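You operate a simulated robot arm through the tools that you are given. There is no shell and no other tool. Be economical: measure what you need, move in short steps, check, and stop when the job is done.

You run a simulated two-armed robot. Do the job below in one go: nothing can be reset, and whatever is moved stays where it is left.

Task
Fetch the green scrubber and set it on the shelf of the end table. Put the purple cloth on the top of the small table away on the top of the side table. Turn the cold dial to 7 C. Take the stack of purple bowls from the side leaf of the steam table and put it on top of the round cover there. Do these in any order. Set down upright: green scrubber, stack of purple bowls.

The check looks at the end state, three seconds after you hand in, the way a careful person would. Anything else that was tipped, shoved, dropped, spilled or broken makes it a failure. A push-on lid holds only when it is set on centred and level and pressed home; a screw cap is set on level and turned clockwise until tight. Flat cloth is picked up by pressing the open fingertips on it (5 to 10 N) and closing them slowly along it; thin cloth reads only 2 to 8 mm in the jaws.

Robot
Two 6-joint arms with two-finger parallel grippers on one trunk, on a base that drives. Base frame: it is fixed to the floor where the robot stands at the start and does not move with it; the origin is under the middle of the robot, x ahead of it, y to its left, z up. Lengths are in mm, angles in rad, forces in N, time in s.
The left shoulder is at the start at [60, 187, 1097], the right one opposite. With the tool pointing down near the work surface each hand reaches from about 100 to 600 mm from the robot's upright axis, wherever it stands, measured 20 degrees to its own side. Places, roughly: cold dial [-2400, 2600, 800]; green scrubber (7x11x10 cm) [500, -200, 900]; purple cloth (7x10x5 cm) [-1200, -400, 700]; round cover (20x19x12 cm) [-600, 2900, 800]; shelf of the end table [700, 600, 400]; stack of purple bowls (10x10x23 cm) [-400, 2800, 900]; top of the side table [700, -1800, 800]. Payload 1.57 kg a hand.
The tool frame of a hand sits at the grasp point between the pads (the TCP): z along the fingers, y along the line on which they close. The tips reach 30 mm beyond it. The gripper opens to 110 mm. The fingers are 24 mm wide and 12 mm thick; the gripper's body (48 by 112 mm) begins 78 mm behind the TCP.
Orientation is told as [roll, pitch, yaw] about the base's x, y, z axes, in that order, counted from this pose: with the fingers straight down and closing along the base's y, the tool's x points along the base's -x, its y along +y and its z along -z.

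Tools
- The arms move only by the tool move_arm. It takes "left_plan", "right_plan" or both (then of equal length, played together; a hand with none holds still); each is a list of rows, each an object of numbers (a shift or turn left out is 0, a gripper value left out holds the last): "tx", "ty", "tz": the shift along the base's x, y, z in mm; "ax", "ay", "az": the turn, a rotation vector about the base's x, y, z in rad; "jaw": the closure in counts, from 0 (fully open) to 255 (shut). In form: [{"tx": .., "ty": .., "tz": .., "ax": .., "ay": .., "az": .., "jaw": ..}, ...]. A call has 1 to 8 rows; each row shifts and turns the commanded pose from where the row before left it. Each row takes 0.2 s and may step no farther than 50 mm and 0.15 rad from the row before; otherwise, or with a gripper value out of range, the whole call is refused. Where a pose cannot be reached the arm comes as near as it can. A force on the tool above 40 N (or 10 N above the force at the start of the call, whichever is more), or a blocked arm, ends the call early, and 0.2 s more pass. The fingers move at their own pace (about 153 mm/s each) and stop on an object; they squeeze with about 33 N. The grip force told is the motor's: it shows also when the fingers shut on nothing. Time passes only in rows, and 0.2 s behind the last, so rows that do not move let the fingers close. The reply holds the time, the measured pose of the TCP, the force on the tool along the base axes, the opening and the grip force, in the units named above and with some noise, with the torque about the TCP (base axes, N m) and any sound that the robot's microphone picked up.
- Cameras (640 x 400 px; columns grow to the right, rows downward): "scene" is now at [-1.6, -17.5, 1629.8]; the picture's right is [-0.31, -0.95, 0.00], its down [-0.79, 0.26, -0.56] and it looks along [0.53, -0.17, -0.83] (base axes); focal length 262 px, centre (320, 200). "left" rides on the left gripper at [70, -16, -141] in its tool frame; the picture's right is [0.23, 0.97, 0.00], its down [-0.86, 0.20, -0.48] and it looks along [-0.47, 0.11, 0.88] (tool axes); focal length 222 px, centre (320, 200). "right" rides on the right gripper at [70, 16, -141] in its tool frame; the picture's right is [-0.23, 0.97, 0.00], its down [-0.86, -0.20, -0.48] and it looks along [-0.47, -0.11, 0.88] (tool axes); focal length 222 px, centre (320, 200).
- camera(camera): a new picture of that camera. It takes no simulated time.
- lift_body(by): slides the trunk up (or, below 0, down) by that many mm; the arms and the scene camera ride with it, the base frame stays. It gives what a move gives, with no picture.
- roll_base(legs): drives the robot by 1 to 6 legs, each [ahead, left, turn to the left] in mm, mm and rad, along the robot's own axes; the way and the turn of a leg run together, so that a leg with both is an arc; at most 1500 mm and 3.142 rad a leg. The arms and the cameras ride along, it lands a little off, and it stops where it bumps. It gives what a move gives.
- aim_head(pan, tilt): turns the head with the scene camera to pan (to the left, within 1.501 rad either way) and tilt (down, from -0.506 to 1.204), counted from straight ahead of the robot. It gives what a move gives.
- locate(camera, pixels): for up to 12 pixels [column, row] of the newest picture of that camera ("zoom" is the newest enlarged one), the place [x, y, z] in the base frame of the surface seen there, good to about 2 mm, but the place of the scene camera against the robot may be out by one fixed shift of up to 12 mm in any direction. It takes no simulated time.
- inspect(camera, box): a new picture of the part [left, top, right, bottom] of that camera's present view, enlarged. It takes no simulated time.
- job_done(): hands the job in; it is judged then, once.

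Work in short steps. Measure before you move; look again where a grasp or a placing could have gone wrong, and mend it. You have 110 turns and 100 pictures in all, those below and enlarged ones among them. Open the grippers and draw the arms clear of the work before you hand the job in, unless the task says otherwise; then end with one line.

The tools are called after ">>>" as a command line: name --argument value ..., lists and objects as JSON in quotes. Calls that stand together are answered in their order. move_arm: Moves the arms, as the interface text tells. Its arguments: {"type":"object","properties":{"left_plan":{"type":"array"},"right_plan":{"type":"array"}},"required":[]} The other tools are called the same way: lift_body (by) slides the trunk up or down; roll_base (legs) drives the base; aim_head (pan, tilt) turns the head that bears the scene camera; camera (camera) takes a picture; locate (camera, pixels) gives the place of the surface under pixels of a picture; inspect (camera, box) takes an enlarged picture of a part of a camera's view; job_done () hands the job in.

At the start:

```text
time: 0.0
left_tcp_pos: [466.9, 19.8, 1094.0]
left_tool_rot: [0.0, 0.0, 0.0]
left_ft_force: [-0.2, 0.6, -0.3]
left_moment: [-0.03, 0.01, 0.0]
left_gripper_width: 110.1
left_grasp_force: 0.0
right_tcp_pos: [348.7, -312.8, 1084.6]
right_tool_rot: [0.001, -0.001, 0.001]
right_ft_force: [0.1, -0.3, 0.0]
right_moment: [-0.01, 0.01, 0.03]
right_gripper_width: 110.3
right_grasp_force: 0.0
trunk travel left (down, up): [-725.0, 265.0]
robot x, y, heading: [1.9, -1.0, 0.003]
head pan, tilt: [-0.316, 0.974]
```

scene: 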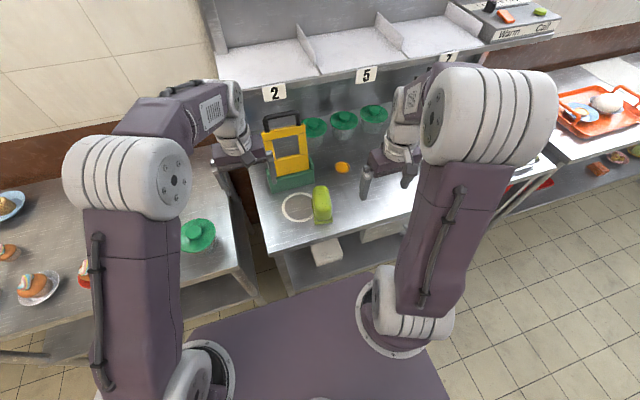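
right: 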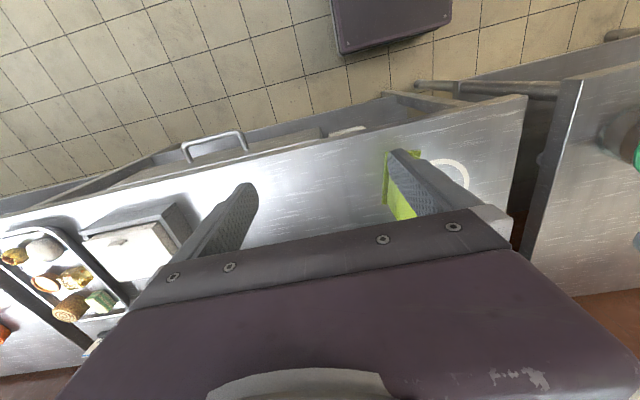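
left: 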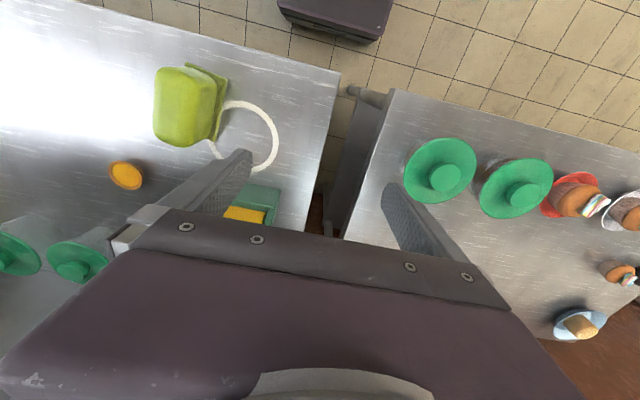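

The scrubber shows in the scene at about (321,205) on a steel table, and in the left camera at (190,105). I measure it and the table.

>>> locate --camera "left" --pixels '[[165, 75], [160, 130], [205, 140], [190, 105], [222, 75], [215, 130], [250, 140], [100, 130], [320, 100], [440, 180], [400, 110], [225, 100]]'

>>> inspect --camera "scene" --box '[220, 90, 400, 270]'

```text
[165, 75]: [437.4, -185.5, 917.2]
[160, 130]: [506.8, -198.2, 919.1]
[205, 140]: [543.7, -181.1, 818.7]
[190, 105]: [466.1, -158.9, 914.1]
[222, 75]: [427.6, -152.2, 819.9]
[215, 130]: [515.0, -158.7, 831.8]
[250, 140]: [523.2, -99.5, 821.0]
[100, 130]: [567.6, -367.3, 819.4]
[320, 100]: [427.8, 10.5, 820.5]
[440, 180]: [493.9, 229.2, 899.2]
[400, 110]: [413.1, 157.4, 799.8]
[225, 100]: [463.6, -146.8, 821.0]
```

```text
2.22 times, centred on (310, 180) of scene
```

zoom: 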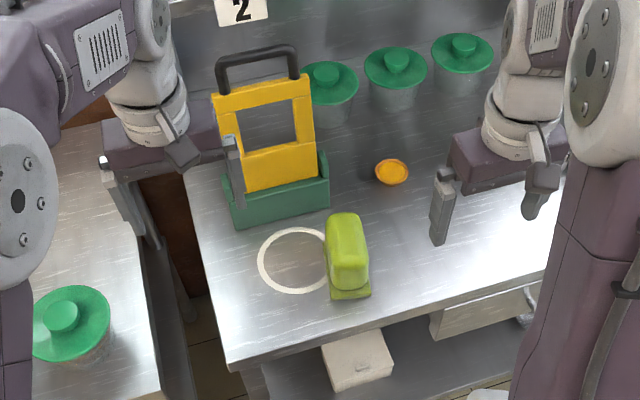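

The scrubber stands about 100 mm tall on the steel table (z 820), centred near [475,-178]. Next I look left at the end table's shelf.

>>> aim_head --pan 0.7 --tilt 0.8

>>> camera --camera "scene"

```text
time: 1.3
left_tcp_pos: [467.9, 18.9, 1093.7]
left_tool_rot: [-0.001, 0.001, 0.0]
left_ft_force: [-0.4, -0.4, -0.3]
left_moment: [-0.02, -0.03, -0.01]
left_gripper_width: 110.1
left_grasp_force: 0.0
right_tcp_pos: [348.1, -313.3, 1084.7]
right_tool_rot: [-0.002, -0.001, -0.002]
right_ft_force: [0.2, -0.1, 0.6]
right_moment: [-0.01, 0.01, 0.0]
right_gripper_width: 109.9
right_grasp_force: 0.1
trunk travel left (down, up): [-725.0, 265.0]
robot x, y, heading: [0.2, -0.5, 0.003]
head pan, tilt: [0.7, 0.799]
```

```text
95 pictures are left
```

scene: 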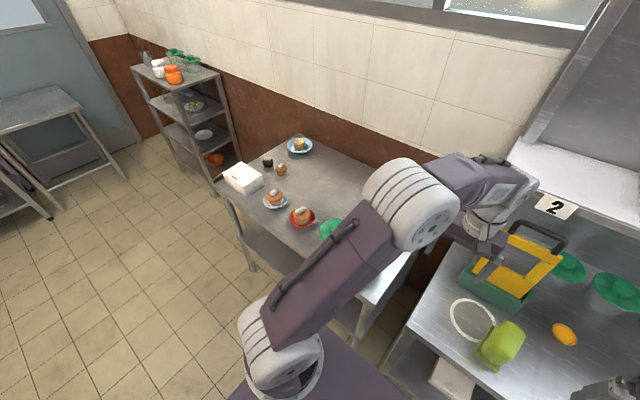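

The end table stands to the left; its shelf shows under the top at about (262,245) and (345,315). I measure its edges.

>>> locate --camera "scene" --pixels '[[250, 232], [275, 252], [345, 315], [218, 185], [255, 210], [365, 303], [412, 258], [250, 268], [358, 338], [245, 222], [270, 262], [330, 300]]'

>>> inspect --camera "scene" --box '[200, 150, 440, 350]'

```text
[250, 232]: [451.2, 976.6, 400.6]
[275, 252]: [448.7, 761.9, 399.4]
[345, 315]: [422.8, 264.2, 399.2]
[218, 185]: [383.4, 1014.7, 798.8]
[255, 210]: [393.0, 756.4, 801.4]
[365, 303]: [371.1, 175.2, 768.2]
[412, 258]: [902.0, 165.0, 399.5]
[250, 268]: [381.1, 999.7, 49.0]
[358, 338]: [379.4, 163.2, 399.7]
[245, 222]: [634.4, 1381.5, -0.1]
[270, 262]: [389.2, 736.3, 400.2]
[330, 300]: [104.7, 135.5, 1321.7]
```

```text
2.00 times, centred on (320, 250) of scene
```

zoom: 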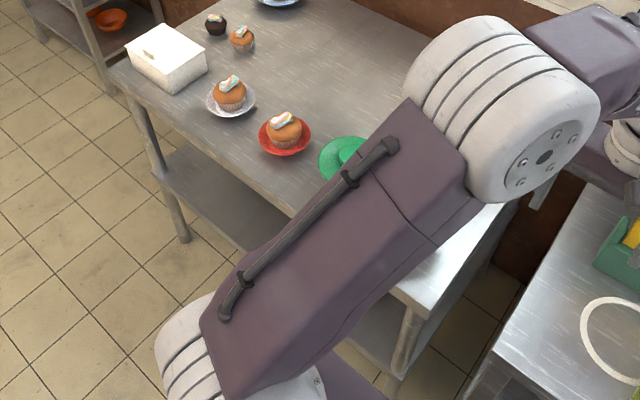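

Shelf surface is z 400, front edge x≈380, y 150–1020, clear under the top (z≈770). I'll take the scrubber with the right hand tilted forward so it can later reach in beneath the table top; first move to a pregrasp.

>>> move_arm --right_plan '[{"ty": 30, "ay": -0.15}, {"ty": 30, "ay": -0.15, "tz": -20}, {"ty": 30, "ay": -0.15, "tz": -20}, {"ty": 30, "ay": -0.15, "tz": -20}, {"ty": 15, "tx": 5, "ay": -0.15, "tz": -20}, {"ay": -0.15, "tz": -20}, {"tz": 0}]'

>>> camera --camera "right"

```text
time: 2.9
left_tcp_pos: [465.2, 20.2, 1094.6]
left_tool_rot: [0.0, 0.0, -0.001]
left_ft_force: [-0.1, 0.8, 0.0]
left_moment: [-0.02, -0.02, -0.02]
left_gripper_width: 110.0
left_grasp_force: 0.1
right_tcp_pos: [432.9, -203.3, 1017.9]
right_tool_rot: [0.107, -0.708, -0.004]
right_ft_force: [-1.0, 0.3, 1.0]
right_moment: [-0.03, 0.0, -0.02]
right_gripper_width: 109.8
right_grasp_force: 0.1
right hand out of reach, approached as far as the arm can: row 3, 4, 5, 6
trunk travel left (down, up): [-725.0, 265.0]
robot x, y, heading: [2.1, -0.8, 0.003]
head pan, tilt: [0.7, 0.799]
```

```text
93 pictures are left
```

right: 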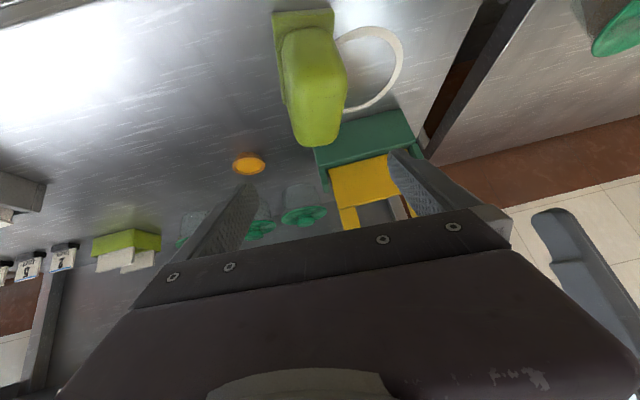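

Too close to my own body for this tilt; the camera shows the scrubber clearly at (310,80). I back the base 220 mm, then rotate more and re-aim.

>>> roll_base --legs '[[-220, 0, 0]]'

>>> move_arm --right_plan '[{"ay": -0.1, "ax": -0.1, "tx": 30}, {"ay": -0.1, "tx": 30, "tz": -20}, {"tx": 30, "ty": 10, "tz": -20}, {"tz": 0}]'

>>> camera --camera "right"

```text
time: 4.6
left_tcp_pos: [246.4, 20.6, 1093.5]
left_tool_rot: [0.0, 0.0, 0.001]
left_ft_force: [0.3, 0.0, -0.2]
left_moment: [-0.02, -0.01, 0.0]
left_gripper_width: 110.0
left_grasp_force: 0.1
right_tcp_pos: [214.8, -203.0, 1015.4]
right_tool_rot: [0.109, -0.707, -0.006]
right_ft_force: [-0.4, 1.1, -0.5]
right_moment: [0.02, -0.01, -0.01]
right_gripper_width: 109.8
right_grasp_force: 0.0
trunk travel left (down, up): [-725.0, 265.0]
robot x, y, heading: [-219.0, -0.3, -0.001]
head pan, tilt: [0.7, 0.799]
```

```text
time: 5.6
left_tcp_pos: [246.6, 20.9, 1094.4]
left_tool_rot: [0.001, 0.001, 0.0]
left_ft_force: [-0.3, -0.2, -0.1]
left_moment: [-0.01, -0.01, 0.0]
left_gripper_width: 109.9
left_grasp_force: 0.1
right_tcp_pos: [316.0, -200.2, 1008.5]
right_tool_rot: [0.05, -0.861, 0.038]
right_ft_force: [0.5, -0.5, -0.2]
right_moment: [-0.02, 0.02, 0.01]
right_gripper_width: 110.0
right_grasp_force: 0.1
right hand out of reach, approached as far as the arm can: row 1, 2, 3
trunk travel left (down, up): [-725.0, 265.0]
robot x, y, heading: [-220.2, -4.0, -0.004]
head pan, tilt: [0.7, 0.799]
```

```text
92 pictures are left
```

right: 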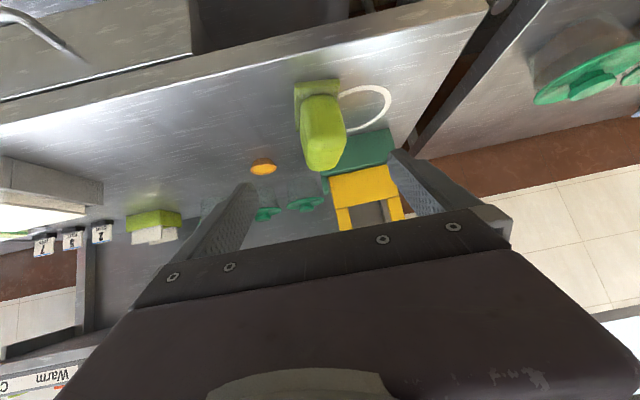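

Still limited. The scrubber sits at (320,125), and I measure it while continuing forward and down to see whether the tilt frees up.

>>> locate --camera "right" --pixels '[[303, 115], [338, 110], [325, 135], [300, 88], [336, 85], [320, 162], [345, 130], [345, 150]]'

>>> move_arm --right_plan '[{"tx": 20, "tz": -20}, {"tx": 20, "tz": -20, "ty": 10}, {"tz": 0}]'

```text
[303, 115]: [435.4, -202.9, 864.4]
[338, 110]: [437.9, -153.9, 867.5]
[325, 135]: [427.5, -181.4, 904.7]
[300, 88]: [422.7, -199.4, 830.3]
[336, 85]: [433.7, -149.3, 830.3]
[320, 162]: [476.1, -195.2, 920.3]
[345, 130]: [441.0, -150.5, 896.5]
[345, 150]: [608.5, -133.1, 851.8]
```

```text
time: 6.4
left_tcp_pos: [246.0, 18.2, 1094.4]
left_tool_rot: [-0.001, -0.001, -0.001]
left_ft_force: [-0.7, 1.3, 0.2]
left_moment: [-0.03, -0.03, -0.03]
left_gripper_width: 110.3
left_grasp_force: 0.0
right_tcp_pos: [357.3, -206.1, 971.7]
right_tool_rot: [0.04, -0.862, 0.049]
right_ft_force: [-0.5, 0.2, 0.0]
right_moment: [0.0, 0.01, -0.03]
right_gripper_width: 110.3
right_grasp_force: 0.1
right hand out of reach, approached as far as the arm can: row 1, 2
trunk travel left (down, up): [-725.0, 265.0]
robot x, y, heading: [-218.5, -0.1, 0.003]
head pan, tilt: [0.7, 0.799]
```

The scrubber's front face is near x≈432 from y −200 to −150, yawed about −0.2. I turn the hand's yaw to match.

>>> move_arm --right_plan '[{"az": -0.12}, {"az": -0.12}, {"tz": 0}]'

>>> lift_body --by -60

>>> camera --camera "right"

```text
time: 7.2
left_tcp_pos: [247.0, 19.7, 1093.9]
left_tool_rot: [-0.001, -0.002, -0.001]
left_ft_force: [-0.5, 0.0, -0.4]
left_moment: [-0.01, 0.0, 0.0]
left_gripper_width: 110.2
left_grasp_force: 0.0
right_tcp_pos: [358.5, -206.6, 971.1]
right_tool_rot: [0.039, -0.864, 0.046]
right_ft_force: [0.8, 0.4, 0.7]
right_moment: [0.01, 0.0, 0.01]
right_gripper_width: 109.7
right_grasp_force: 0.0
right hand out of reach, approached as far as the arm can: row 1, 2
trunk travel left (down, up): [-725.0, 265.0]
robot x, y, heading: [-220.0, 5.4, 0.002]
head pan, tilt: [0.7, 0.799]
```

```text
time: 8.2
left_tcp_pos: [246.8, 18.1, 1034.2]
left_tool_rot: [-0.001, 0.0, 0.001]
left_ft_force: [0.5, 0.9, 0.6]
left_moment: [0.01, 0.01, 0.0]
left_gripper_width: 110.0
left_grasp_force: 0.1
right_tcp_pos: [358.9, -205.0, 911.5]
right_tool_rot: [0.038, -0.864, 0.049]
right_ft_force: [0.2, -0.3, 0.2]
right_moment: [0.01, 0.0, 0.01]
right_gripper_width: 110.1
right_grasp_force: 0.0
trunk travel left (down, up): [-665.0, 325.0]
robot x, y, heading: [-220.7, -0.1, -0.001]
head pan, tilt: [0.7, 0.799]
```

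```text
91 pictures are left
```

right: 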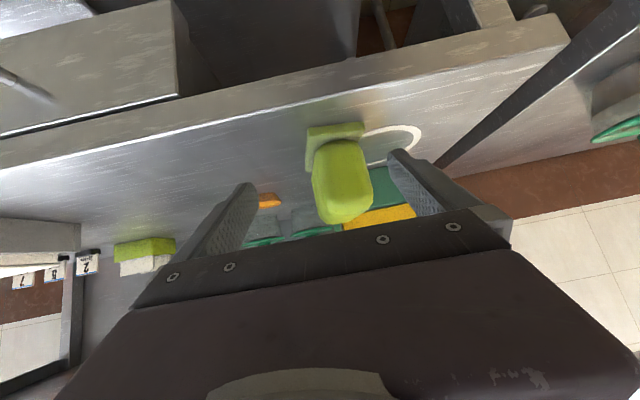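

The wrist is at a limit in yaw, so I turn the base instead by −0.22 and slide left to line up, then look.

>>> roll_base --legs '[[0, 0, -0.22], [0, 180, 0]]'

>>> camera --camera "right"

```text
time: 10.4
left_tcp_pos: [277.2, 89.0, 1034.9]
left_tool_rot: [0.0, -0.001, -0.217]
left_ft_force: [-0.6, 0.0, 0.5]
left_moment: [0.01, 0.0, 0.0]
left_gripper_width: 110.0
left_grasp_force: 0.0
right_tcp_pos: [339.0, -155.8, 910.6]
right_tool_rot: [0.039, -0.863, -0.169]
right_ft_force: [0.1, 0.5, -0.2]
right_moment: [0.01, -0.03, -0.01]
right_gripper_width: 109.9
right_grasp_force: 0.1
trunk travel left (down, up): [-665.0, 325.0]
robot x, y, heading: [-186.3, 170.3, -0.215]
head pan, tilt: [0.7, 0.799]
```

```text
90 pictures are left
```

right: 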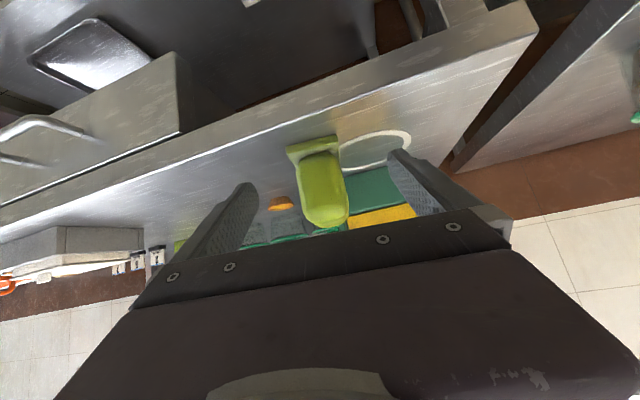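

Scrubber at (320,185); I measure its sides to finish lateral alignment.

>>> locate --camera "right" --pixels '[[303, 175], [340, 172], [322, 165], [290, 150], [338, 143], [325, 205], [307, 205], [346, 200], [300, 140], [180, 190]]'

```text
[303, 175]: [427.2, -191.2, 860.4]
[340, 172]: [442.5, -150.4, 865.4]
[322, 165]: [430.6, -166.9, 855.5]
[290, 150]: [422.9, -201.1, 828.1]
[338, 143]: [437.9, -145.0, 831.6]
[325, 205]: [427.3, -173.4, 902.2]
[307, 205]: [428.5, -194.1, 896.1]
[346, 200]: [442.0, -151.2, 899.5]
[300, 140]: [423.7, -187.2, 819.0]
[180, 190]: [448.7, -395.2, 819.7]
```

Aligned: the TCP must go 138 mm ahead, 4 left, and down to about z 872. I lower first, then drive in.

>>> lift_body --by -38

>>> roll_base --legs '[[138, 4, 0]]'

>>> camera --camera "right"

```text
time: 11.3
left_tcp_pos: [277.2, 89.9, 996.0]
left_tool_rot: [-0.001, -0.003, -0.216]
left_ft_force: [-0.7, 0.7, -0.5]
left_moment: [-0.03, -0.01, -0.01]
left_gripper_width: 110.2
left_grasp_force: 0.0
right_tcp_pos: [337.8, -154.1, 873.1]
right_tool_rot: [0.038, -0.863, -0.171]
right_ft_force: [-0.6, 0.1, -0.4]
right_moment: [0.02, -0.01, -0.02]
right_gripper_width: 110.2
right_grasp_force: 0.1
trunk travel left (down, up): [-627.0, 363.0]
robot x, y, heading: [-184.7, 170.9, -0.216]
head pan, tilt: [0.7, 0.799]
```

```text
time: 12.6
left_tcp_pos: [412.1, 64.2, 996.3]
left_tool_rot: [0.0, -0.001, -0.216]
left_ft_force: [0.0, -1.0, -0.3]
left_moment: [0.04, 0.0, 0.02]
left_gripper_width: 110.0
left_grasp_force: 0.1
right_tcp_pos: [473.1, -180.7, 874.0]
right_tool_rot: [0.039, -0.864, -0.169]
right_ft_force: [1.4, 0.3, -0.4]
right_moment: [-0.02, -0.03, 0.0]
right_gripper_width: 109.9
right_grasp_force: 0.1
trunk travel left (down, up): [-627.0, 363.0]
robot x, y, heading: [-44.4, 144.5, -0.217]
head pan, tilt: [0.7, 0.799]
```

```text
89 pictures are left
```

right: 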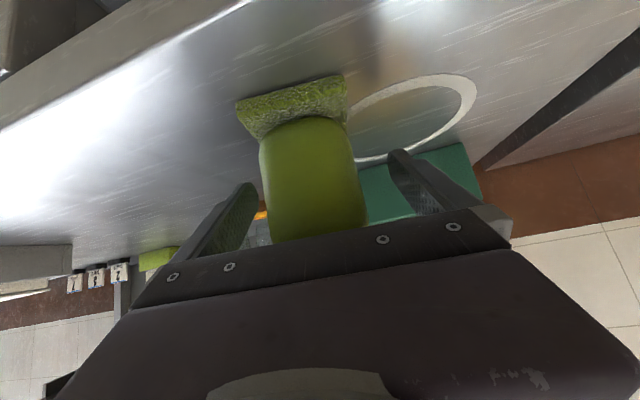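

The scrubber is between the open fingers; I close.

>>> move_arm --right_plan '[{"jaw": 80}, {"jaw": 140}, {"jaw": 255}, {"jaw": 255}]'

>>> lift_body --by 60

>>> camera --camera "right"

```text
time: 13.6
left_tcp_pos: [411.8, 64.6, 996.5]
left_tool_rot: [0.0, -0.001, -0.217]
left_ft_force: [0.8, -0.5, 0.2]
left_moment: [0.01, -0.01, 0.0]
left_gripper_width: 109.9
left_grasp_force: 0.0
right_tcp_pos: [472.7, -180.0, 873.9]
right_tool_rot: [0.036, -0.865, -0.167]
right_ft_force: [0.2, 0.0, 4.4]
right_moment: [-0.18, 0.2, 0.05]
right_gripper_width: 57.8
right_grasp_force: 33.2
trunk travel left (down, up): [-627.0, 363.0]
robot x, y, heading: [-48.3, 146.2, -0.214]
head pan, tilt: [0.7, 0.799]
```

```text
time: 14.6
left_tcp_pos: [413.9, 64.3, 1055.6]
left_tool_rot: [0.001, 0.001, -0.215]
left_ft_force: [0.7, -1.2, 0.3]
left_moment: [-0.01, 0.01, 0.01]
left_gripper_width: 110.0
left_grasp_force: 0.2
right_tcp_pos: [473.2, -179.6, 932.7]
right_tool_rot: [0.037, -0.863, -0.169]
right_ft_force: [-0.6, 0.7, -1.1]
right_moment: [-0.01, 0.02, 0.01]
right_gripper_width: 57.8
right_grasp_force: 33.3
trunk travel left (down, up): [-687.0, 303.0]
robot x, y, heading: [-45.3, 146.5, -0.216]
head pan, tilt: [0.7, 0.799]
```

```text
88 pictures are left
```

right: 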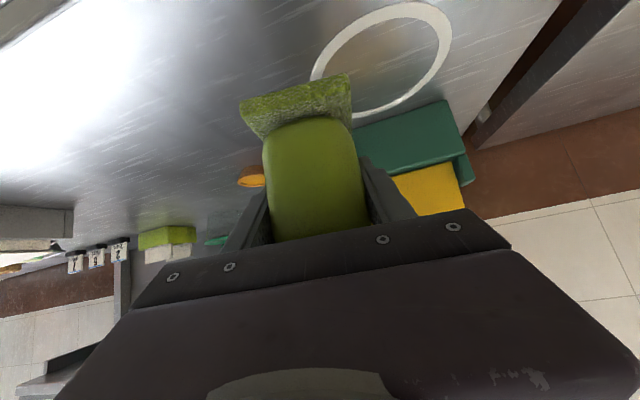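

Held (57.8 mm, 33 N). I back out, square up, slide left to face the end table and tuck the left arm in.

>>> roll_base --legs '[[-350, 0, 0], [0, 0, 0.216], [0, 587, 0]]'

>>> move_arm --left_plan '[{"tx": -40, "ty": 20}, {"tx": -40, "ty": 20}, {"tx": -40, "ty": 20}, {"tx": -40, "ty": 20}, {"ty": 20}]'

>>> aim_head --pan -0.2 --tilt 0.9

>>> camera --camera "scene"

>>> camera --camera "right"

```text
time: 20.6
left_tcp_pos: [82.6, 830.6, 1056.5]
left_tool_rot: [-0.001, -0.003, -0.004]
left_ft_force: [-0.5, 0.5, -0.5]
left_moment: [-0.02, 0.04, 0.0]
left_gripper_width: 110.1
left_grasp_force: 0.0
right_tcp_pos: [193.8, 604.7, 932.0]
right_tool_rot: [0.038, -0.864, 0.045]
right_ft_force: [-0.3, 0.1, -1.8]
right_moment: [-0.02, 0.05, 0.01]
right_gripper_width: 57.9
right_grasp_force: 32.9
trunk travel left (down, up): [-687.0, 303.0]
robot x, y, heading: [-384.5, 813.5, -0.004]
head pan, tilt: [0.7, 0.799]
```

```text
time: 21.8
left_tcp_pos: [-76.9, 931.4, 1055.0]
left_tool_rot: [0.0, 0.001, -0.004]
left_ft_force: [0.1, -0.5, 0.3]
left_moment: [-0.02, 0.05, 0.03]
left_gripper_width: 109.9
left_grasp_force: 0.1
right_tcp_pos: [194.2, 605.5, 933.1]
right_tool_rot: [0.037, -0.861, 0.047]
right_ft_force: [0.6, -0.4, -0.9]
right_moment: [0.0, 0.0, -0.01]
right_gripper_width: 57.9
right_grasp_force: 33.1
trunk travel left (down, up): [-687.0, 303.0]
robot x, y, heading: [-384.3, 809.2, 0.0]
head pan, tilt: [0.7, 0.799]
```

```text
time: 23.0
left_tcp_pos: [-77.0, 930.4, 1055.1]
left_tool_rot: [0.0, 0.0, -0.004]
left_ft_force: [0.6, 0.4, -0.8]
left_moment: [-0.04, 0.0, 0.0]
left_gripper_width: 109.8
left_grasp_force: 0.0
right_tcp_pos: [194.1, 604.6, 933.7]
right_tool_rot: [0.037, -0.862, 0.042]
right_ft_force: [-0.7, -1.4, -1.2]
right_moment: [-0.01, 0.01, 0.01]
right_gripper_width: 57.7
right_grasp_force: 32.9
trunk travel left (down, up): [-687.0, 303.0]
robot x, y, heading: [-383.6, 809.2, -0.004]
head pan, tilt: [-0.201, 0.901]
```

```text
87 pictures are left
```

scene: 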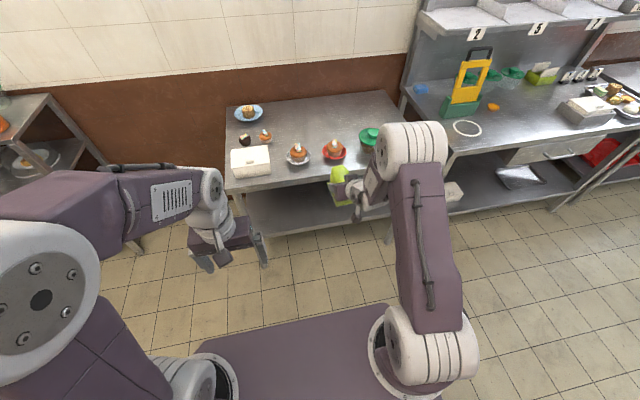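

```text
86 pictures are left
```

right: 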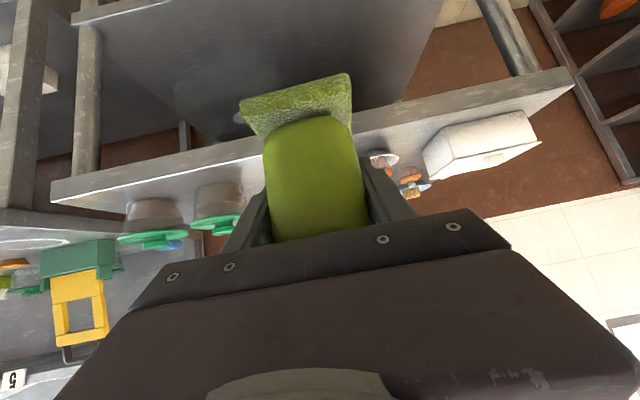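

Scene: right elbow at (410,145), hand at (365,190), end table ahead. I check how far forward the elbow and wrist reach before lowering.

>>> locate --camera "scene" --pixels '[[410, 128], [390, 150], [425, 160], [366, 190], [375, 175], [260, 165], [310, 210], [360, 220], [232, 188], [230, 105], [345, 205]]'

```text
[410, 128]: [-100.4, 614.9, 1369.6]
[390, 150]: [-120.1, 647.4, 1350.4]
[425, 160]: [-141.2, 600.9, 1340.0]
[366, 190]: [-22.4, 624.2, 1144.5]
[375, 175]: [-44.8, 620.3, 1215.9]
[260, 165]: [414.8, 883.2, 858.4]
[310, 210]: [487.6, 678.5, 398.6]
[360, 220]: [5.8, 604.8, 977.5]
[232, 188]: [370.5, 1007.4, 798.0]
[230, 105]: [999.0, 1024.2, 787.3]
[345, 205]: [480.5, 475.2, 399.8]
```

All arm links stay well in front of the table edge. I lower the trunk 450 mm and look at the shelf from the right hand.

>>> lift_body --by -445

>>> camera --camera "right"

>>> camera --camera "scene"

```text
refused: -445 is not a number from -400 to 400
```

```text
85 pictures are left
```

right: 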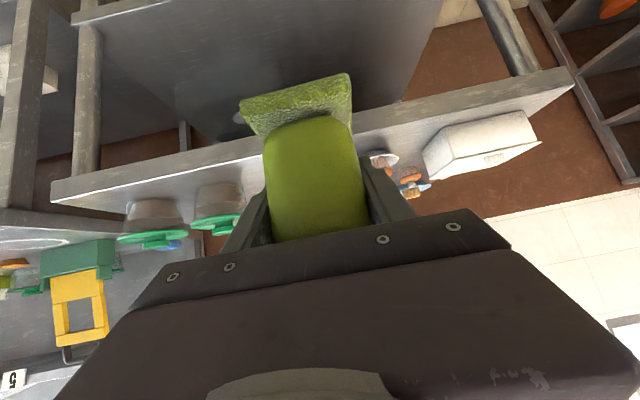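

```text
84 pictures are left
```

scene: 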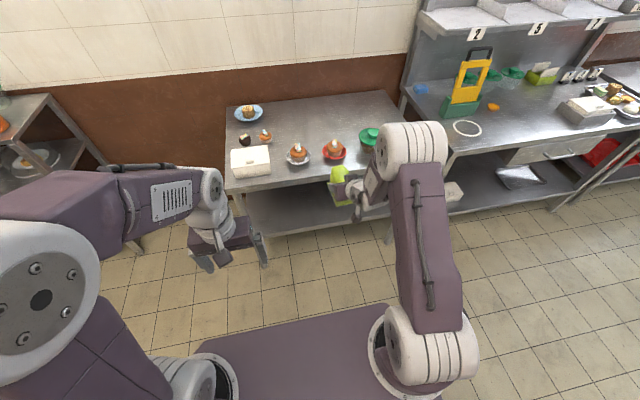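

Limit is 400 per call, so I split the lowering.

>>> lift_body --by -400

>>> lift_body --by -45

>>> camera --camera "scene"

```text
time: 26.8
left_tcp_pos: [-76.6, 931.2, 654.6]
left_tool_rot: [0.001, 0.0, -0.002]
left_ft_force: [-1.1, -0.1, -0.9]
left_moment: [0.04, -0.01, -0.03]
left_gripper_width: 110.0
left_grasp_force: 0.0
right_tcp_pos: [192.2, 604.5, 532.9]
right_tool_rot: [0.037, -0.865, 0.044]
right_ft_force: [0.0, -0.6, -1.1]
right_moment: [0.0, -0.01, 0.01]
right_gripper_width: 57.7
right_grasp_force: 33.1
trunk travel left (down, up): [-287.0, 703.0]
robot x, y, heading: [-383.8, 812.5, -0.006]
head pan, tilt: [-0.201, 0.901]
```

```text
time: 27.7
left_tcp_pos: [-77.7, 930.6, 610.4]
left_tool_rot: [0.0, 0.001, -0.003]
left_ft_force: [0.3, -0.3, 0.6]
left_moment: [0.02, 0.02, 0.01]
left_gripper_width: 110.1
left_grasp_force: 0.1
right_tcp_pos: [193.4, 604.9, 488.2]
right_tool_rot: [0.037, -0.864, 0.044]
right_ft_force: [-0.7, -0.1, -1.3]
right_moment: [-0.03, 0.0, -0.03]
right_gripper_width: 57.8
right_grasp_force: 32.8
trunk travel left (down, up): [-242.0, 748.0]
robot x, y, heading: [-386.0, 815.4, -0.002]
head pan, tilt: [-0.201, 0.901]
```

```text
83 pictures are left
```

scene: 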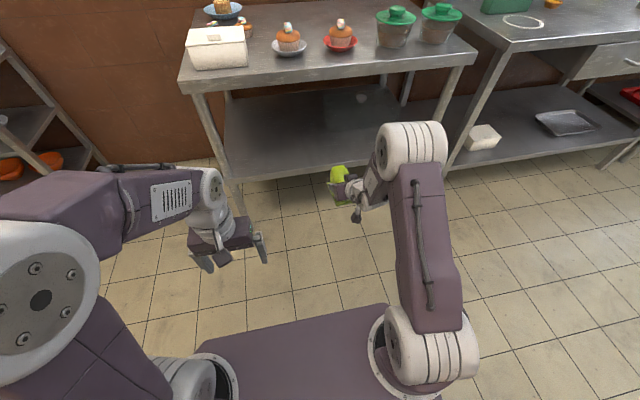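

The shelf is empty near (320,130). I drive 290 mm ahead with the scrubber's base about 30 mm above the shelf.

>>> roll_base --legs '[[290, 0, 0]]'

>>> lift_body --by -26

>>> camera --camera "right"

```text
time: 29.7
left_tcp_pos: [209.8, 930.9, 611.0]
left_tool_rot: [0.0, -0.001, 0.001]
left_ft_force: [-0.9, -0.3, -0.4]
left_moment: [0.03, 0.02, -0.02]
left_gripper_width: 110.3
left_grasp_force: 0.0
right_tcp_pos: [481.4, 606.8, 487.6]
right_tool_rot: [0.037, -0.863, 0.048]
right_ft_force: [-0.4, -0.1, -1.1]
right_moment: [-0.01, -0.03, 0.0]
right_gripper_width: 57.7
right_grasp_force: 33.5
trunk travel left (down, up): [-242.0, 748.0]
robot x, y, heading: [-90.5, 813.1, 0.0]
head pan, tilt: [-0.201, 0.901]
```

```text
time: 30.4
left_tcp_pos: [209.7, 930.4, 583.6]
left_tool_rot: [-0.001, 0.0, 0.001]
left_ft_force: [0.7, 0.9, 0.6]
left_moment: [0.0, 0.03, 0.02]
left_gripper_width: 110.0
left_grasp_force: 0.0
right_tcp_pos: [481.6, 606.4, 462.7]
right_tool_rot: [0.038, -0.862, 0.046]
right_ft_force: [0.3, 0.3, -0.7]
right_moment: [-0.01, 0.01, -0.02]
right_gripper_width: 57.4
right_grasp_force: 33.0
trunk travel left (down, up): [-216.0, 774.0]
robot x, y, heading: [-97.0, 814.1, 0.003]
head pan, tilt: [-0.201, 0.901]
```

```text
82 pictures are left
```

right: 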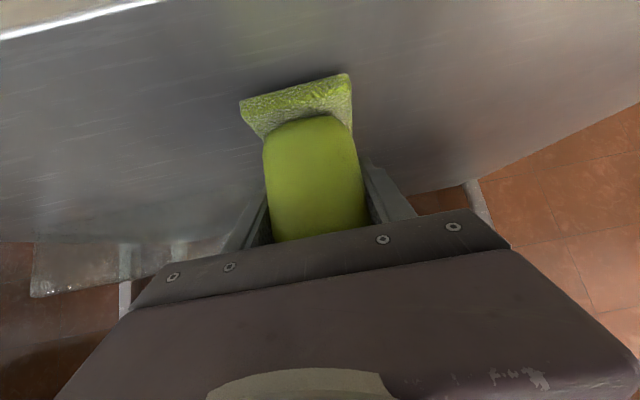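

Still unloaded at z 462.7; expected touch at about 454. I lower in small steps until contact.

>>> lift_body --by -6

>>> lift_body --by -2.5

```text
time: 30.9
left_tcp_pos: [210.6, 930.9, 578.3]
left_tool_rot: [0.001, 0.0, 0.001]
left_ft_force: [0.2, 0.3, -0.2]
left_moment: [0.01, 0.02, 0.01]
left_gripper_width: 109.9
left_grasp_force: 0.1
right_tcp_pos: [481.0, 606.0, 456.4]
right_tool_rot: [0.039, -0.862, 0.048]
right_ft_force: [0.5, -0.3, -1.2]
right_moment: [0.01, 0.02, -0.02]
right_gripper_width: 57.9
right_grasp_force: 33.4
trunk travel left (down, up): [-210.0, 780.0]
robot x, y, heading: [-95.4, 815.7, -0.004]
head pan, tilt: [-0.201, 0.901]
```

```text
time: 31.5
left_tcp_pos: [208.8, 930.8, 575.5]
left_tool_rot: [0.0, 0.001, -0.002]
left_ft_force: [0.4, 0.1, -0.5]
left_moment: [-0.03, 0.01, 0.02]
left_gripper_width: 110.0
left_grasp_force: 0.1
right_tcp_pos: [481.8, 606.6, 454.2]
right_tool_rot: [0.038, -0.863, 0.049]
right_ft_force: [-0.2, -1.0, 1.0]
right_moment: [-0.08, -0.16, -0.03]
right_gripper_width: 57.3
right_grasp_force: 32.9
trunk travel left (down, up): [-208.0, 782.0]
robot x, y, heading: [-99.3, 813.6, 0.003]
head pan, tilt: [-0.201, 0.901]
```

Contact begins (force rose, moment appeared) at z 454.2. I open the fingers slowly and look.

>>> move_arm --right_plan '[{"jaw": 110}, {"jaw": 60}, {"jaw": 0}, {"jaw": 0}]'

>>> camera --camera "right"

```text
time: 32.5
left_tcp_pos: [209.6, 930.8, 575.3]
left_tool_rot: [0.0, 0.001, -0.001]
left_ft_force: [0.0, -0.6, -0.1]
left_moment: [-0.01, 0.0, 0.02]
left_gripper_width: 110.2
left_grasp_force: 0.1
right_tcp_pos: [480.4, 607.0, 452.5]
right_tool_rot: [0.038, -0.864, 0.047]
right_ft_force: [0.5, 0.0, 0.6]
right_moment: [0.03, 0.02, 0.0]
right_gripper_width: 110.2
right_grasp_force: 0.1
trunk travel left (down, up): [-208.0, 782.0]
robot x, y, heading: [-97.0, 809.7, -0.006]
head pan, tilt: [-0.201, 0.901]
```

```text
81 pictures are left
```

right: 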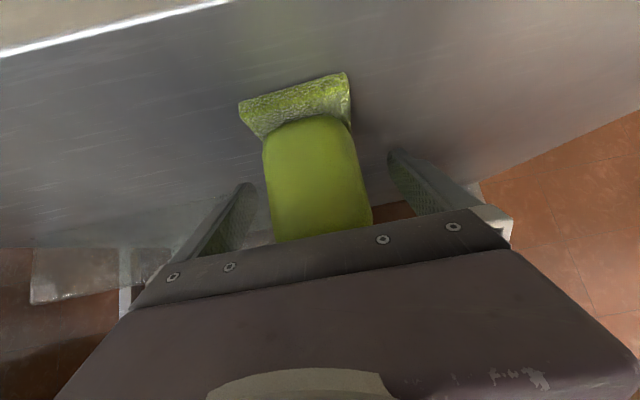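

The scrubber stands upright, fingers free. I back away, raise the trunk, and look at it and toward the left where the steam table lies.

>>> roll_base --legs '[[-450, 0, 0]]'

>>> camera --camera "scene"

>>> lift_body --by 400

>>> aim_head --pan 1.5 --tilt 0.45

>>> camera --camera "scene"

```text
time: 35.2
left_tcp_pos: [-234.9, 930.1, 575.2]
left_tool_rot: [0.001, 0.0, -0.001]
left_ft_force: [-0.1, 0.5, 0.2]
left_moment: [0.03, 0.0, -0.03]
left_gripper_width: 110.1
left_grasp_force: 0.1
right_tcp_pos: [35.3, 606.4, 453.8]
right_tool_rot: [0.038, -0.863, 0.047]
right_ft_force: [-0.1, -1.0, 0.8]
right_moment: [-0.01, 0.02, -0.01]
right_gripper_width: 109.9
right_grasp_force: 0.0
trunk travel left (down, up): [-208.0, 782.0]
robot x, y, heading: [-538.0, 813.0, -0.004]
head pan, tilt: [-0.201, 0.901]
```

```text
80 pictures are left
```

scene: 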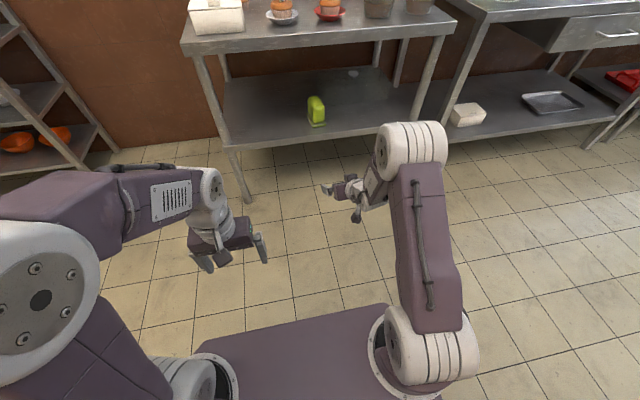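

```text
time: 39.0
left_tcp_pos: [-236.8, 929.8, 976.3]
left_tool_rot: [0.002, -0.001, 0.0]
left_ft_force: [-0.9, -0.5, -0.2]
left_moment: [0.0, 0.0, 0.0]
left_gripper_width: 110.4
left_grasp_force: 0.0
right_tcp_pos: [35.8, 605.8, 853.8]
right_tool_rot: [0.039, -0.864, 0.047]
right_ft_force: [0.3, -0.5, 0.7]
right_moment: [-0.02, -0.03, 0.01]
right_gripper_width: 109.9
right_grasp_force: 0.2
trunk travel left (down, up): [-608.0, 382.0]
robot x, y, heading: [-542.4, 810.8, -0.007]
head pan, tilt: [-0.201, 0.901]
```

```text
time: 40.7
left_tcp_pos: [-235.7, 930.6, 976.1]
left_tool_rot: [-0.001, 0.0, 0.002]
left_ft_force: [-0.3, 0.0, -0.1]
left_moment: [-0.03, 0.0, 0.0]
left_gripper_width: 110.2
left_grasp_force: 0.1
right_tcp_pos: [35.8, 605.5, 853.0]
right_tool_rot: [0.039, -0.864, 0.046]
right_ft_force: [1.2, 0.0, -0.2]
right_moment: [-0.04, 0.01, -0.02]
right_gripper_width: 109.7
right_grasp_force: 0.0
trunk travel left (down, up): [-608.0, 382.0]
robot x, y, heading: [-544.2, 812.5, -0.005]
head pan, tilt: [1.499, 0.45]
```

```text
79 pictures are left
```

scene: 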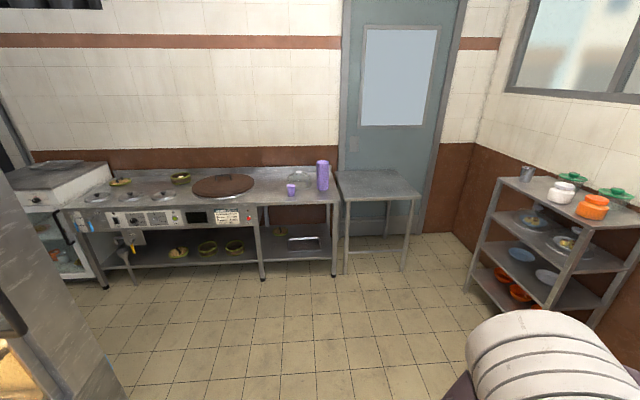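

The scrubber sits upright on the shelf. The purple stack is at (322,175), with a clear dome near (300,180); I enlarge and measure.

>>> inspect --camera "scene" --box '[220, 140, 360, 230]'

>>> locate --camera "scene" --pixels '[[322, 175], [322, 162], [322, 189], [291, 190], [300, 178], [260, 200], [330, 200], [275, 185], [380, 185], [345, 205], [222, 185], [38, 198]]'

```text
4.44 times, centred on (290, 185) of scene
```

zoom: 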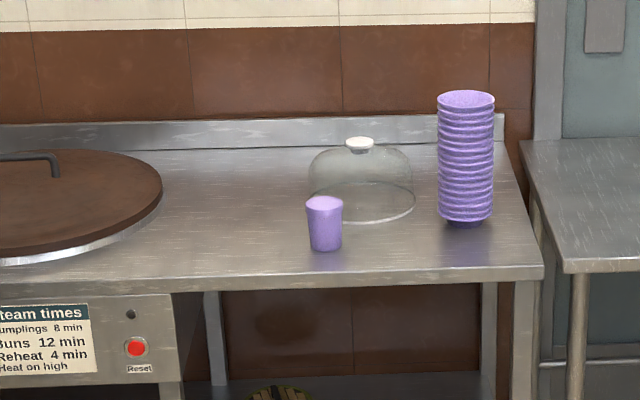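

```text
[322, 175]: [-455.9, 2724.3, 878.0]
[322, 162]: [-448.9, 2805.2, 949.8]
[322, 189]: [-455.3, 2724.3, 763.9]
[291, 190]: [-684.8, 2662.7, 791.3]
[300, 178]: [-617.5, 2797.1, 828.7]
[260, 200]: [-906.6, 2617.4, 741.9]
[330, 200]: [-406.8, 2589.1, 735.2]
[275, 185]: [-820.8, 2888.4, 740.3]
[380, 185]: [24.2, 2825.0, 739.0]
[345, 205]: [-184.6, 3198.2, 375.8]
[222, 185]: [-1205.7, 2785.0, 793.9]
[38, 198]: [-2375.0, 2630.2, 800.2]
```

The round cover is the glass dome with a white knob (z≈740 table); the stack is near [-455,2772]. I'll grip it top-down with the left hand, so first I restore and tuck the right hand, then turn to face the steam table.

>>> move_arm --right_plan '[{"ay": 0.14, "tx": -40, "ty": -15, "tz": 20}, {"ay": 0.14, "tx": -40, "ty": -15, "tz": 20}, {"ay": 0.14, "tx": -40, "ty": -15, "tz": 20}, {"ay": 0.14, "tx": -40, "ty": -15, "tz": 20}, {"ay": 0.14, "tx": -40, "ty": -15, "tz": 20}, {"ay": 0.14, "tx": -40, "ty": -15, "tz": 20}, {"ax": -0.039, "az": -0.04, "tx": -20, "ty": -10}, {}]'

>>> roll_base --legs '[[0, 0, 1.575], [700, 0, 0]]'

>>> aim_head --pan 0 --tilt 0.7

>>> camera --camera "scene"

```text
time: 42.5
left_tcp_pos: [-235.1, 930.6, 976.2]
left_tool_rot: [0.001, 0.001, -0.002]
left_ft_force: [0.2, -1.3, -1.0]
left_moment: [0.02, 0.02, 0.0]
left_gripper_width: 110.0
left_grasp_force: 0.1
right_tcp_pos: [-224.8, 503.9, 972.1]
right_tool_rot: [0.034, -0.022, -0.009]
right_ft_force: [0.0, 0.9, -0.4]
right_moment: [-0.01, 0.01, 0.03]
right_gripper_width: 110.1
right_grasp_force: 0.1
trunk travel left (down, up): [-608.0, 382.0]
robot x, y, heading: [-543.9, 814.7, -0.0]
head pan, tilt: [1.499, 0.45]
```

```text
time: 50.1
left_tcp_pos: [-626.3, 1819.7, 976.5]
left_tool_rot: [-0.001, -0.002, 1.538]
left_ft_force: [-0.7, 0.8, -0.3]
left_moment: [-0.01, -0.03, -0.01]
left_gripper_width: 109.8
left_grasp_force: 0.2
right_tcp_pos: [-200.6, 1817.4, 973.2]
right_tool_rot: [0.032, -0.023, 1.531]
right_ft_force: [0.3, -0.4, -0.3]
right_moment: [-0.05, 0.05, 0.01]
right_gripper_width: 110.0
right_grasp_force: 0.1
trunk travel left (down, up): [-608.0, 382.0]
robot x, y, heading: [-519.0, 1508.9, 1.532]
head pan, tilt: [1.499, 0.45]
```

```text
time: 51.7
left_tcp_pos: [-626.7, 1819.2, 974.9]
left_tool_rot: [-0.001, -0.001, 1.537]
left_ft_force: [-0.4, 0.4, 0.6]
left_moment: [0.03, 0.0, 0.02]
left_gripper_width: 110.3
left_grasp_force: 0.1
right_tcp_pos: [-199.8, 1818.2, 971.6]
right_tool_rot: [0.034, -0.023, 1.53]
right_ft_force: [-0.4, 0.4, -0.3]
right_moment: [-0.02, -0.03, 0.01]
right_gripper_width: 109.9
right_grasp_force: 0.1
trunk travel left (down, up): [-608.0, 382.0]
robot x, y, heading: [-520.1, 1511.8, 1.537]
head pan, tilt: [0.0, 0.7]
```

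```text
77 pictures are left
```

scene: 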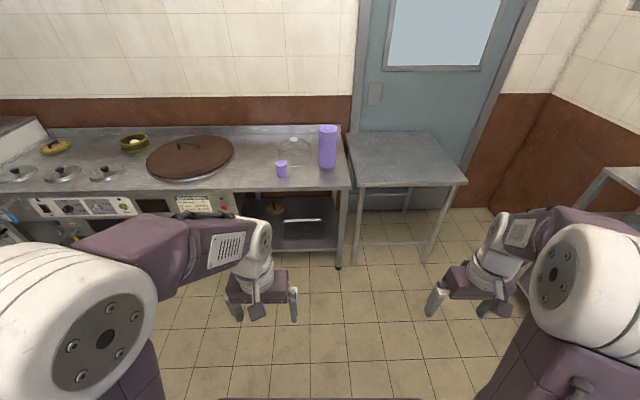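

Both arms are clear. I check the base's front edge at the picture bottom, the table's front, and the stack and dome.

>>> locate --camera "scene" --pixels '[[320, 398], [250, 398], [328, 130], [328, 160], [320, 150], [336, 150], [293, 140], [300, 160], [340, 187], [260, 247], [282, 170], [341, 264]]'

>>> inspect --camera "scene" --box '[240, 110, 360, 200]'

```text
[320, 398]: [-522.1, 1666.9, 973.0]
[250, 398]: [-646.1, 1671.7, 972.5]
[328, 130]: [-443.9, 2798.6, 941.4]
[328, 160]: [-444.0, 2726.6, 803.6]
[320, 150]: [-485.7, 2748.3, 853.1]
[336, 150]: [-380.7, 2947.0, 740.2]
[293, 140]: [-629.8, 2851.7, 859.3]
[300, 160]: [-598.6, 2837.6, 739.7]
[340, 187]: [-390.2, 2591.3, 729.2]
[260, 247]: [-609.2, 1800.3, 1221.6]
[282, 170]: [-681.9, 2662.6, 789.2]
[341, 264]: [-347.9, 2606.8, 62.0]
```

```text
4.44 times, centred on (300, 155) of scene
```

zoom: 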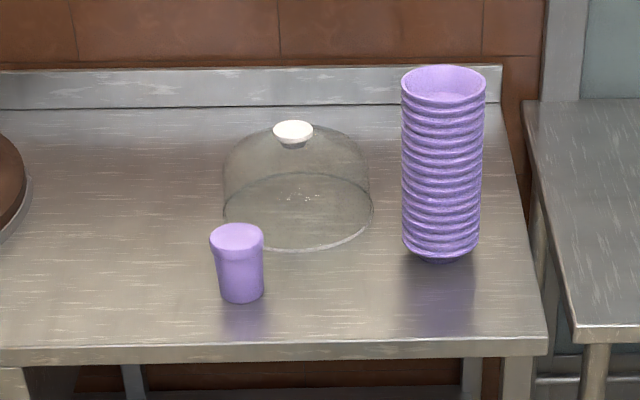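

The stack's axis is near x −445, top z≈950; dome knob at about [-625,2845,859]. I raise the trunk, square up and drive nearer.

>>> lift_body --by 120

>>> roll_base --legs '[[0, 0, 0.034], [700, -100, 0]]'

>>> aim_head --pan 0 --tilt 1.0

>>> camera --camera "scene"

>>> camera --camera "left"

```text
time: 53.2
left_tcp_pos: [-627.4, 1819.9, 1095.0]
left_tool_rot: [0.0, 0.001, 1.538]
left_ft_force: [0.8, 0.5, 0.0]
left_moment: [0.02, -0.03, -0.02]
left_gripper_width: 110.1
left_grasp_force: 0.1
right_tcp_pos: [-200.8, 1817.5, 1092.8]
right_tool_rot: [0.035, -0.023, 1.531]
right_ft_force: [-1.4, -0.7, 0.4]
right_moment: [0.01, 0.04, -0.02]
right_gripper_width: 110.0
right_grasp_force: 0.0
trunk travel left (down, up): [-728.0, 262.0]
robot x, y, heading: [-521.6, 1509.8, 1.536]
head pan, tilt: [0.0, 0.7]
```

```text
time: 57.4
left_tcp_pos: [-546.1, 2514.0, 1096.6]
left_tool_rot: [0.001, 0.001, 1.585]
left_ft_force: [-0.2, -0.5, -0.2]
left_moment: [-0.01, 0.03, 0.01]
left_gripper_width: 110.0
left_grasp_force: 0.1
right_tcp_pos: [-120.4, 2531.9, 1092.1]
right_tool_rot: [0.033, -0.024, 1.579]
right_ft_force: [0.5, -0.3, -0.9]
right_moment: [-0.02, 0.04, -0.02]
right_gripper_width: 110.0
right_grasp_force: 0.0
trunk travel left (down, up): [-728.0, 262.0]
robot x, y, heading: [-424.5, 2215.3, 1.586]
head pan, tilt: [0.0, 0.7]
```

```text
time: 58.2
left_tcp_pos: [-545.9, 2515.8, 1095.6]
left_tool_rot: [0.001, 0.001, 1.584]
left_ft_force: [0.6, -0.1, -0.9]
left_moment: [-0.01, 0.03, 0.0]
left_gripper_width: 110.0
left_grasp_force: 0.0
right_tcp_pos: [-120.8, 2533.9, 1094.1]
right_tool_rot: [0.034, -0.022, 1.578]
right_ft_force: [0.1, 0.6, -0.8]
right_moment: [-0.01, 0.01, 0.03]
right_gripper_width: 109.9
right_grasp_force: 0.1
trunk travel left (down, up): [-728.0, 262.0]
robot x, y, heading: [-422.0, 2207.3, 1.591]
head pan, tilt: [0.0, 1.0]
```

```text
75 pictures are left
```

scene: 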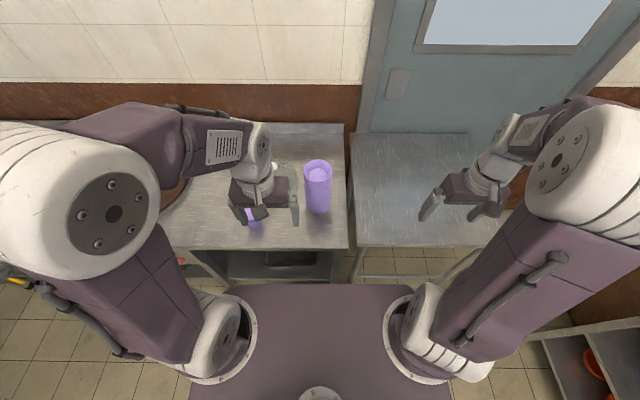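

```text
74 pictures are left
```

left: 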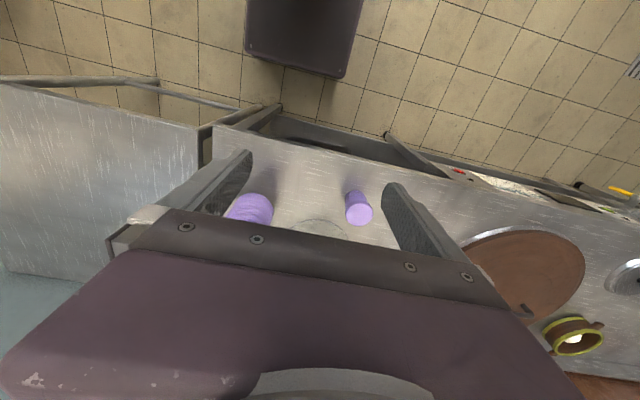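

The left camera shows my base's front edge at about (300,65) and the table legs; I measure the gap and the stack rim.

>>> locate --camera "left" --pixels '[[295, 66], [338, 76], [250, 50], [265, 122], [390, 135], [300, 55]]'

>>> locate --camera "scene" --pixels '[[304, 165], [333, 165], [318, 160], [318, 178], [318, 212], [306, 200], [332, 200], [250, 248]]'

```text
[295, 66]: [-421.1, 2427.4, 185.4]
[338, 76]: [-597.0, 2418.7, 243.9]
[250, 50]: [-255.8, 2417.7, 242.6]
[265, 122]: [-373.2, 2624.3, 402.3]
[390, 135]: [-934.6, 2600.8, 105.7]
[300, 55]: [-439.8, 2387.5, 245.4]
```

```text
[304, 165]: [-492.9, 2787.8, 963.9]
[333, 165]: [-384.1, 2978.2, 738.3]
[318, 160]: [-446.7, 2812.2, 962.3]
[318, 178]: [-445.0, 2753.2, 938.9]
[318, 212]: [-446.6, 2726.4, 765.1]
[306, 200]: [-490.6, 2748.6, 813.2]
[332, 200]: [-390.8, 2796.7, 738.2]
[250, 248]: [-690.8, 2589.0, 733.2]
```

Base front is at y≈2420 with 180 mm to the legs, so I move 85 mm closer and reach the left hand over the stack (centre ≈[-445,2769]), staying high, then look down.

>>> roll_base --legs '[[85, 0, -0.018]]'

>>> move_arm --left_plan '[{"tx": 30, "ty": 30}, {"tx": 30, "ty": 30}, {"tx": 25}, {}]'

>>> camera --camera "left"

```text
time: 59.3
left_tcp_pos: [-540.7, 2600.9, 1095.6]
left_tool_rot: [0.001, -0.002, 1.567]
left_ft_force: [-0.8, 0.7, 0.0]
left_moment: [0.0, 0.0, 0.0]
left_gripper_width: 109.7
left_grasp_force: 0.1
right_tcp_pos: [-113.9, 2610.9, 1094.2]
right_tool_rot: [0.031, -0.025, 1.556]
right_ft_force: [0.2, 0.1, -0.3]
right_moment: [0.01, 0.03, 0.01]
right_gripper_width: 110.1
right_grasp_force: 0.1
trunk travel left (down, up): [-728.0, 262.0]
robot x, y, heading: [-424.1, 2291.9, 1.566]
head pan, tilt: [0.0, 1.0]
```

```text
time: 60.3
left_tcp_pos: [-456.3, 2661.6, 1094.3]
left_tool_rot: [0.001, 0.0, 1.566]
left_ft_force: [-0.5, -0.5, 0.9]
left_moment: [0.01, 0.01, -0.02]
left_gripper_width: 110.0
left_grasp_force: 0.0
right_tcp_pos: [-115.7, 2611.1, 1093.2]
right_tool_rot: [0.034, -0.024, 1.556]
right_ft_force: [0.0, -0.6, 0.6]
right_moment: [0.02, -0.01, 0.01]
right_gripper_width: 109.9
right_grasp_force: 0.1
trunk travel left (down, up): [-728.0, 262.0]
robot x, y, heading: [-421.9, 2298.4, 1.561]
head pan, tilt: [0.0, 1.0]
```

```text
73 pictures are left
```

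left: 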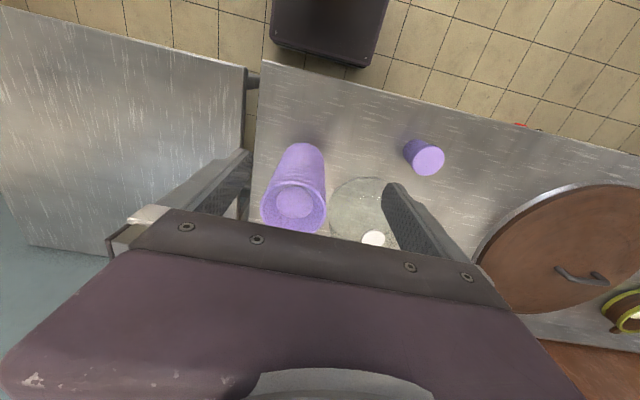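

The stack rim is well seen at (294,204) and the knob at (373,238). I measure rim edges and knob with the hand camera.

>>> locate --camera "left" --pixels '[[263, 206], [325, 206], [296, 181], [294, 231], [272, 188], [318, 188], [373, 238], [366, 236], [381, 236], [373, 233], [294, 204], [373, 242]]'

>>> inspect --camera "left" --box '[240, 130, 420, 260]'

```text
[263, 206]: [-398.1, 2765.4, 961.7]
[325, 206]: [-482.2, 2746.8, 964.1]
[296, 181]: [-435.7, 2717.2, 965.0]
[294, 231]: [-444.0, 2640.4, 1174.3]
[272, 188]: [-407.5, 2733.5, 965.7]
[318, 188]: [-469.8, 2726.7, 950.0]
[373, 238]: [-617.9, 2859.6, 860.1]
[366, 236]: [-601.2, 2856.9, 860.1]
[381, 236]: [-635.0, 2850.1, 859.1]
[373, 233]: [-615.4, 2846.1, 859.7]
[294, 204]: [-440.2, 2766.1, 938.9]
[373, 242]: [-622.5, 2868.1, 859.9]
```

```text
3.08 times, centred on (330, 195) of left
```

zoom: 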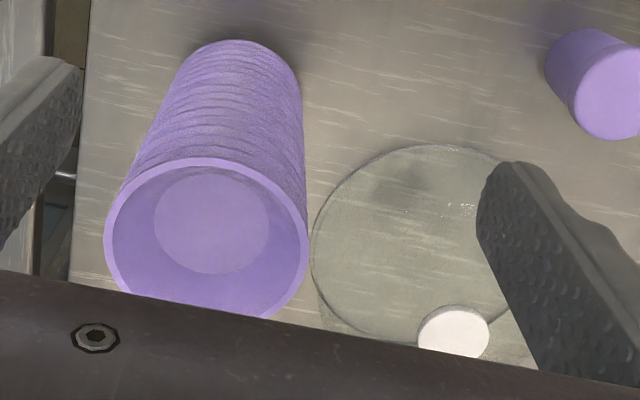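

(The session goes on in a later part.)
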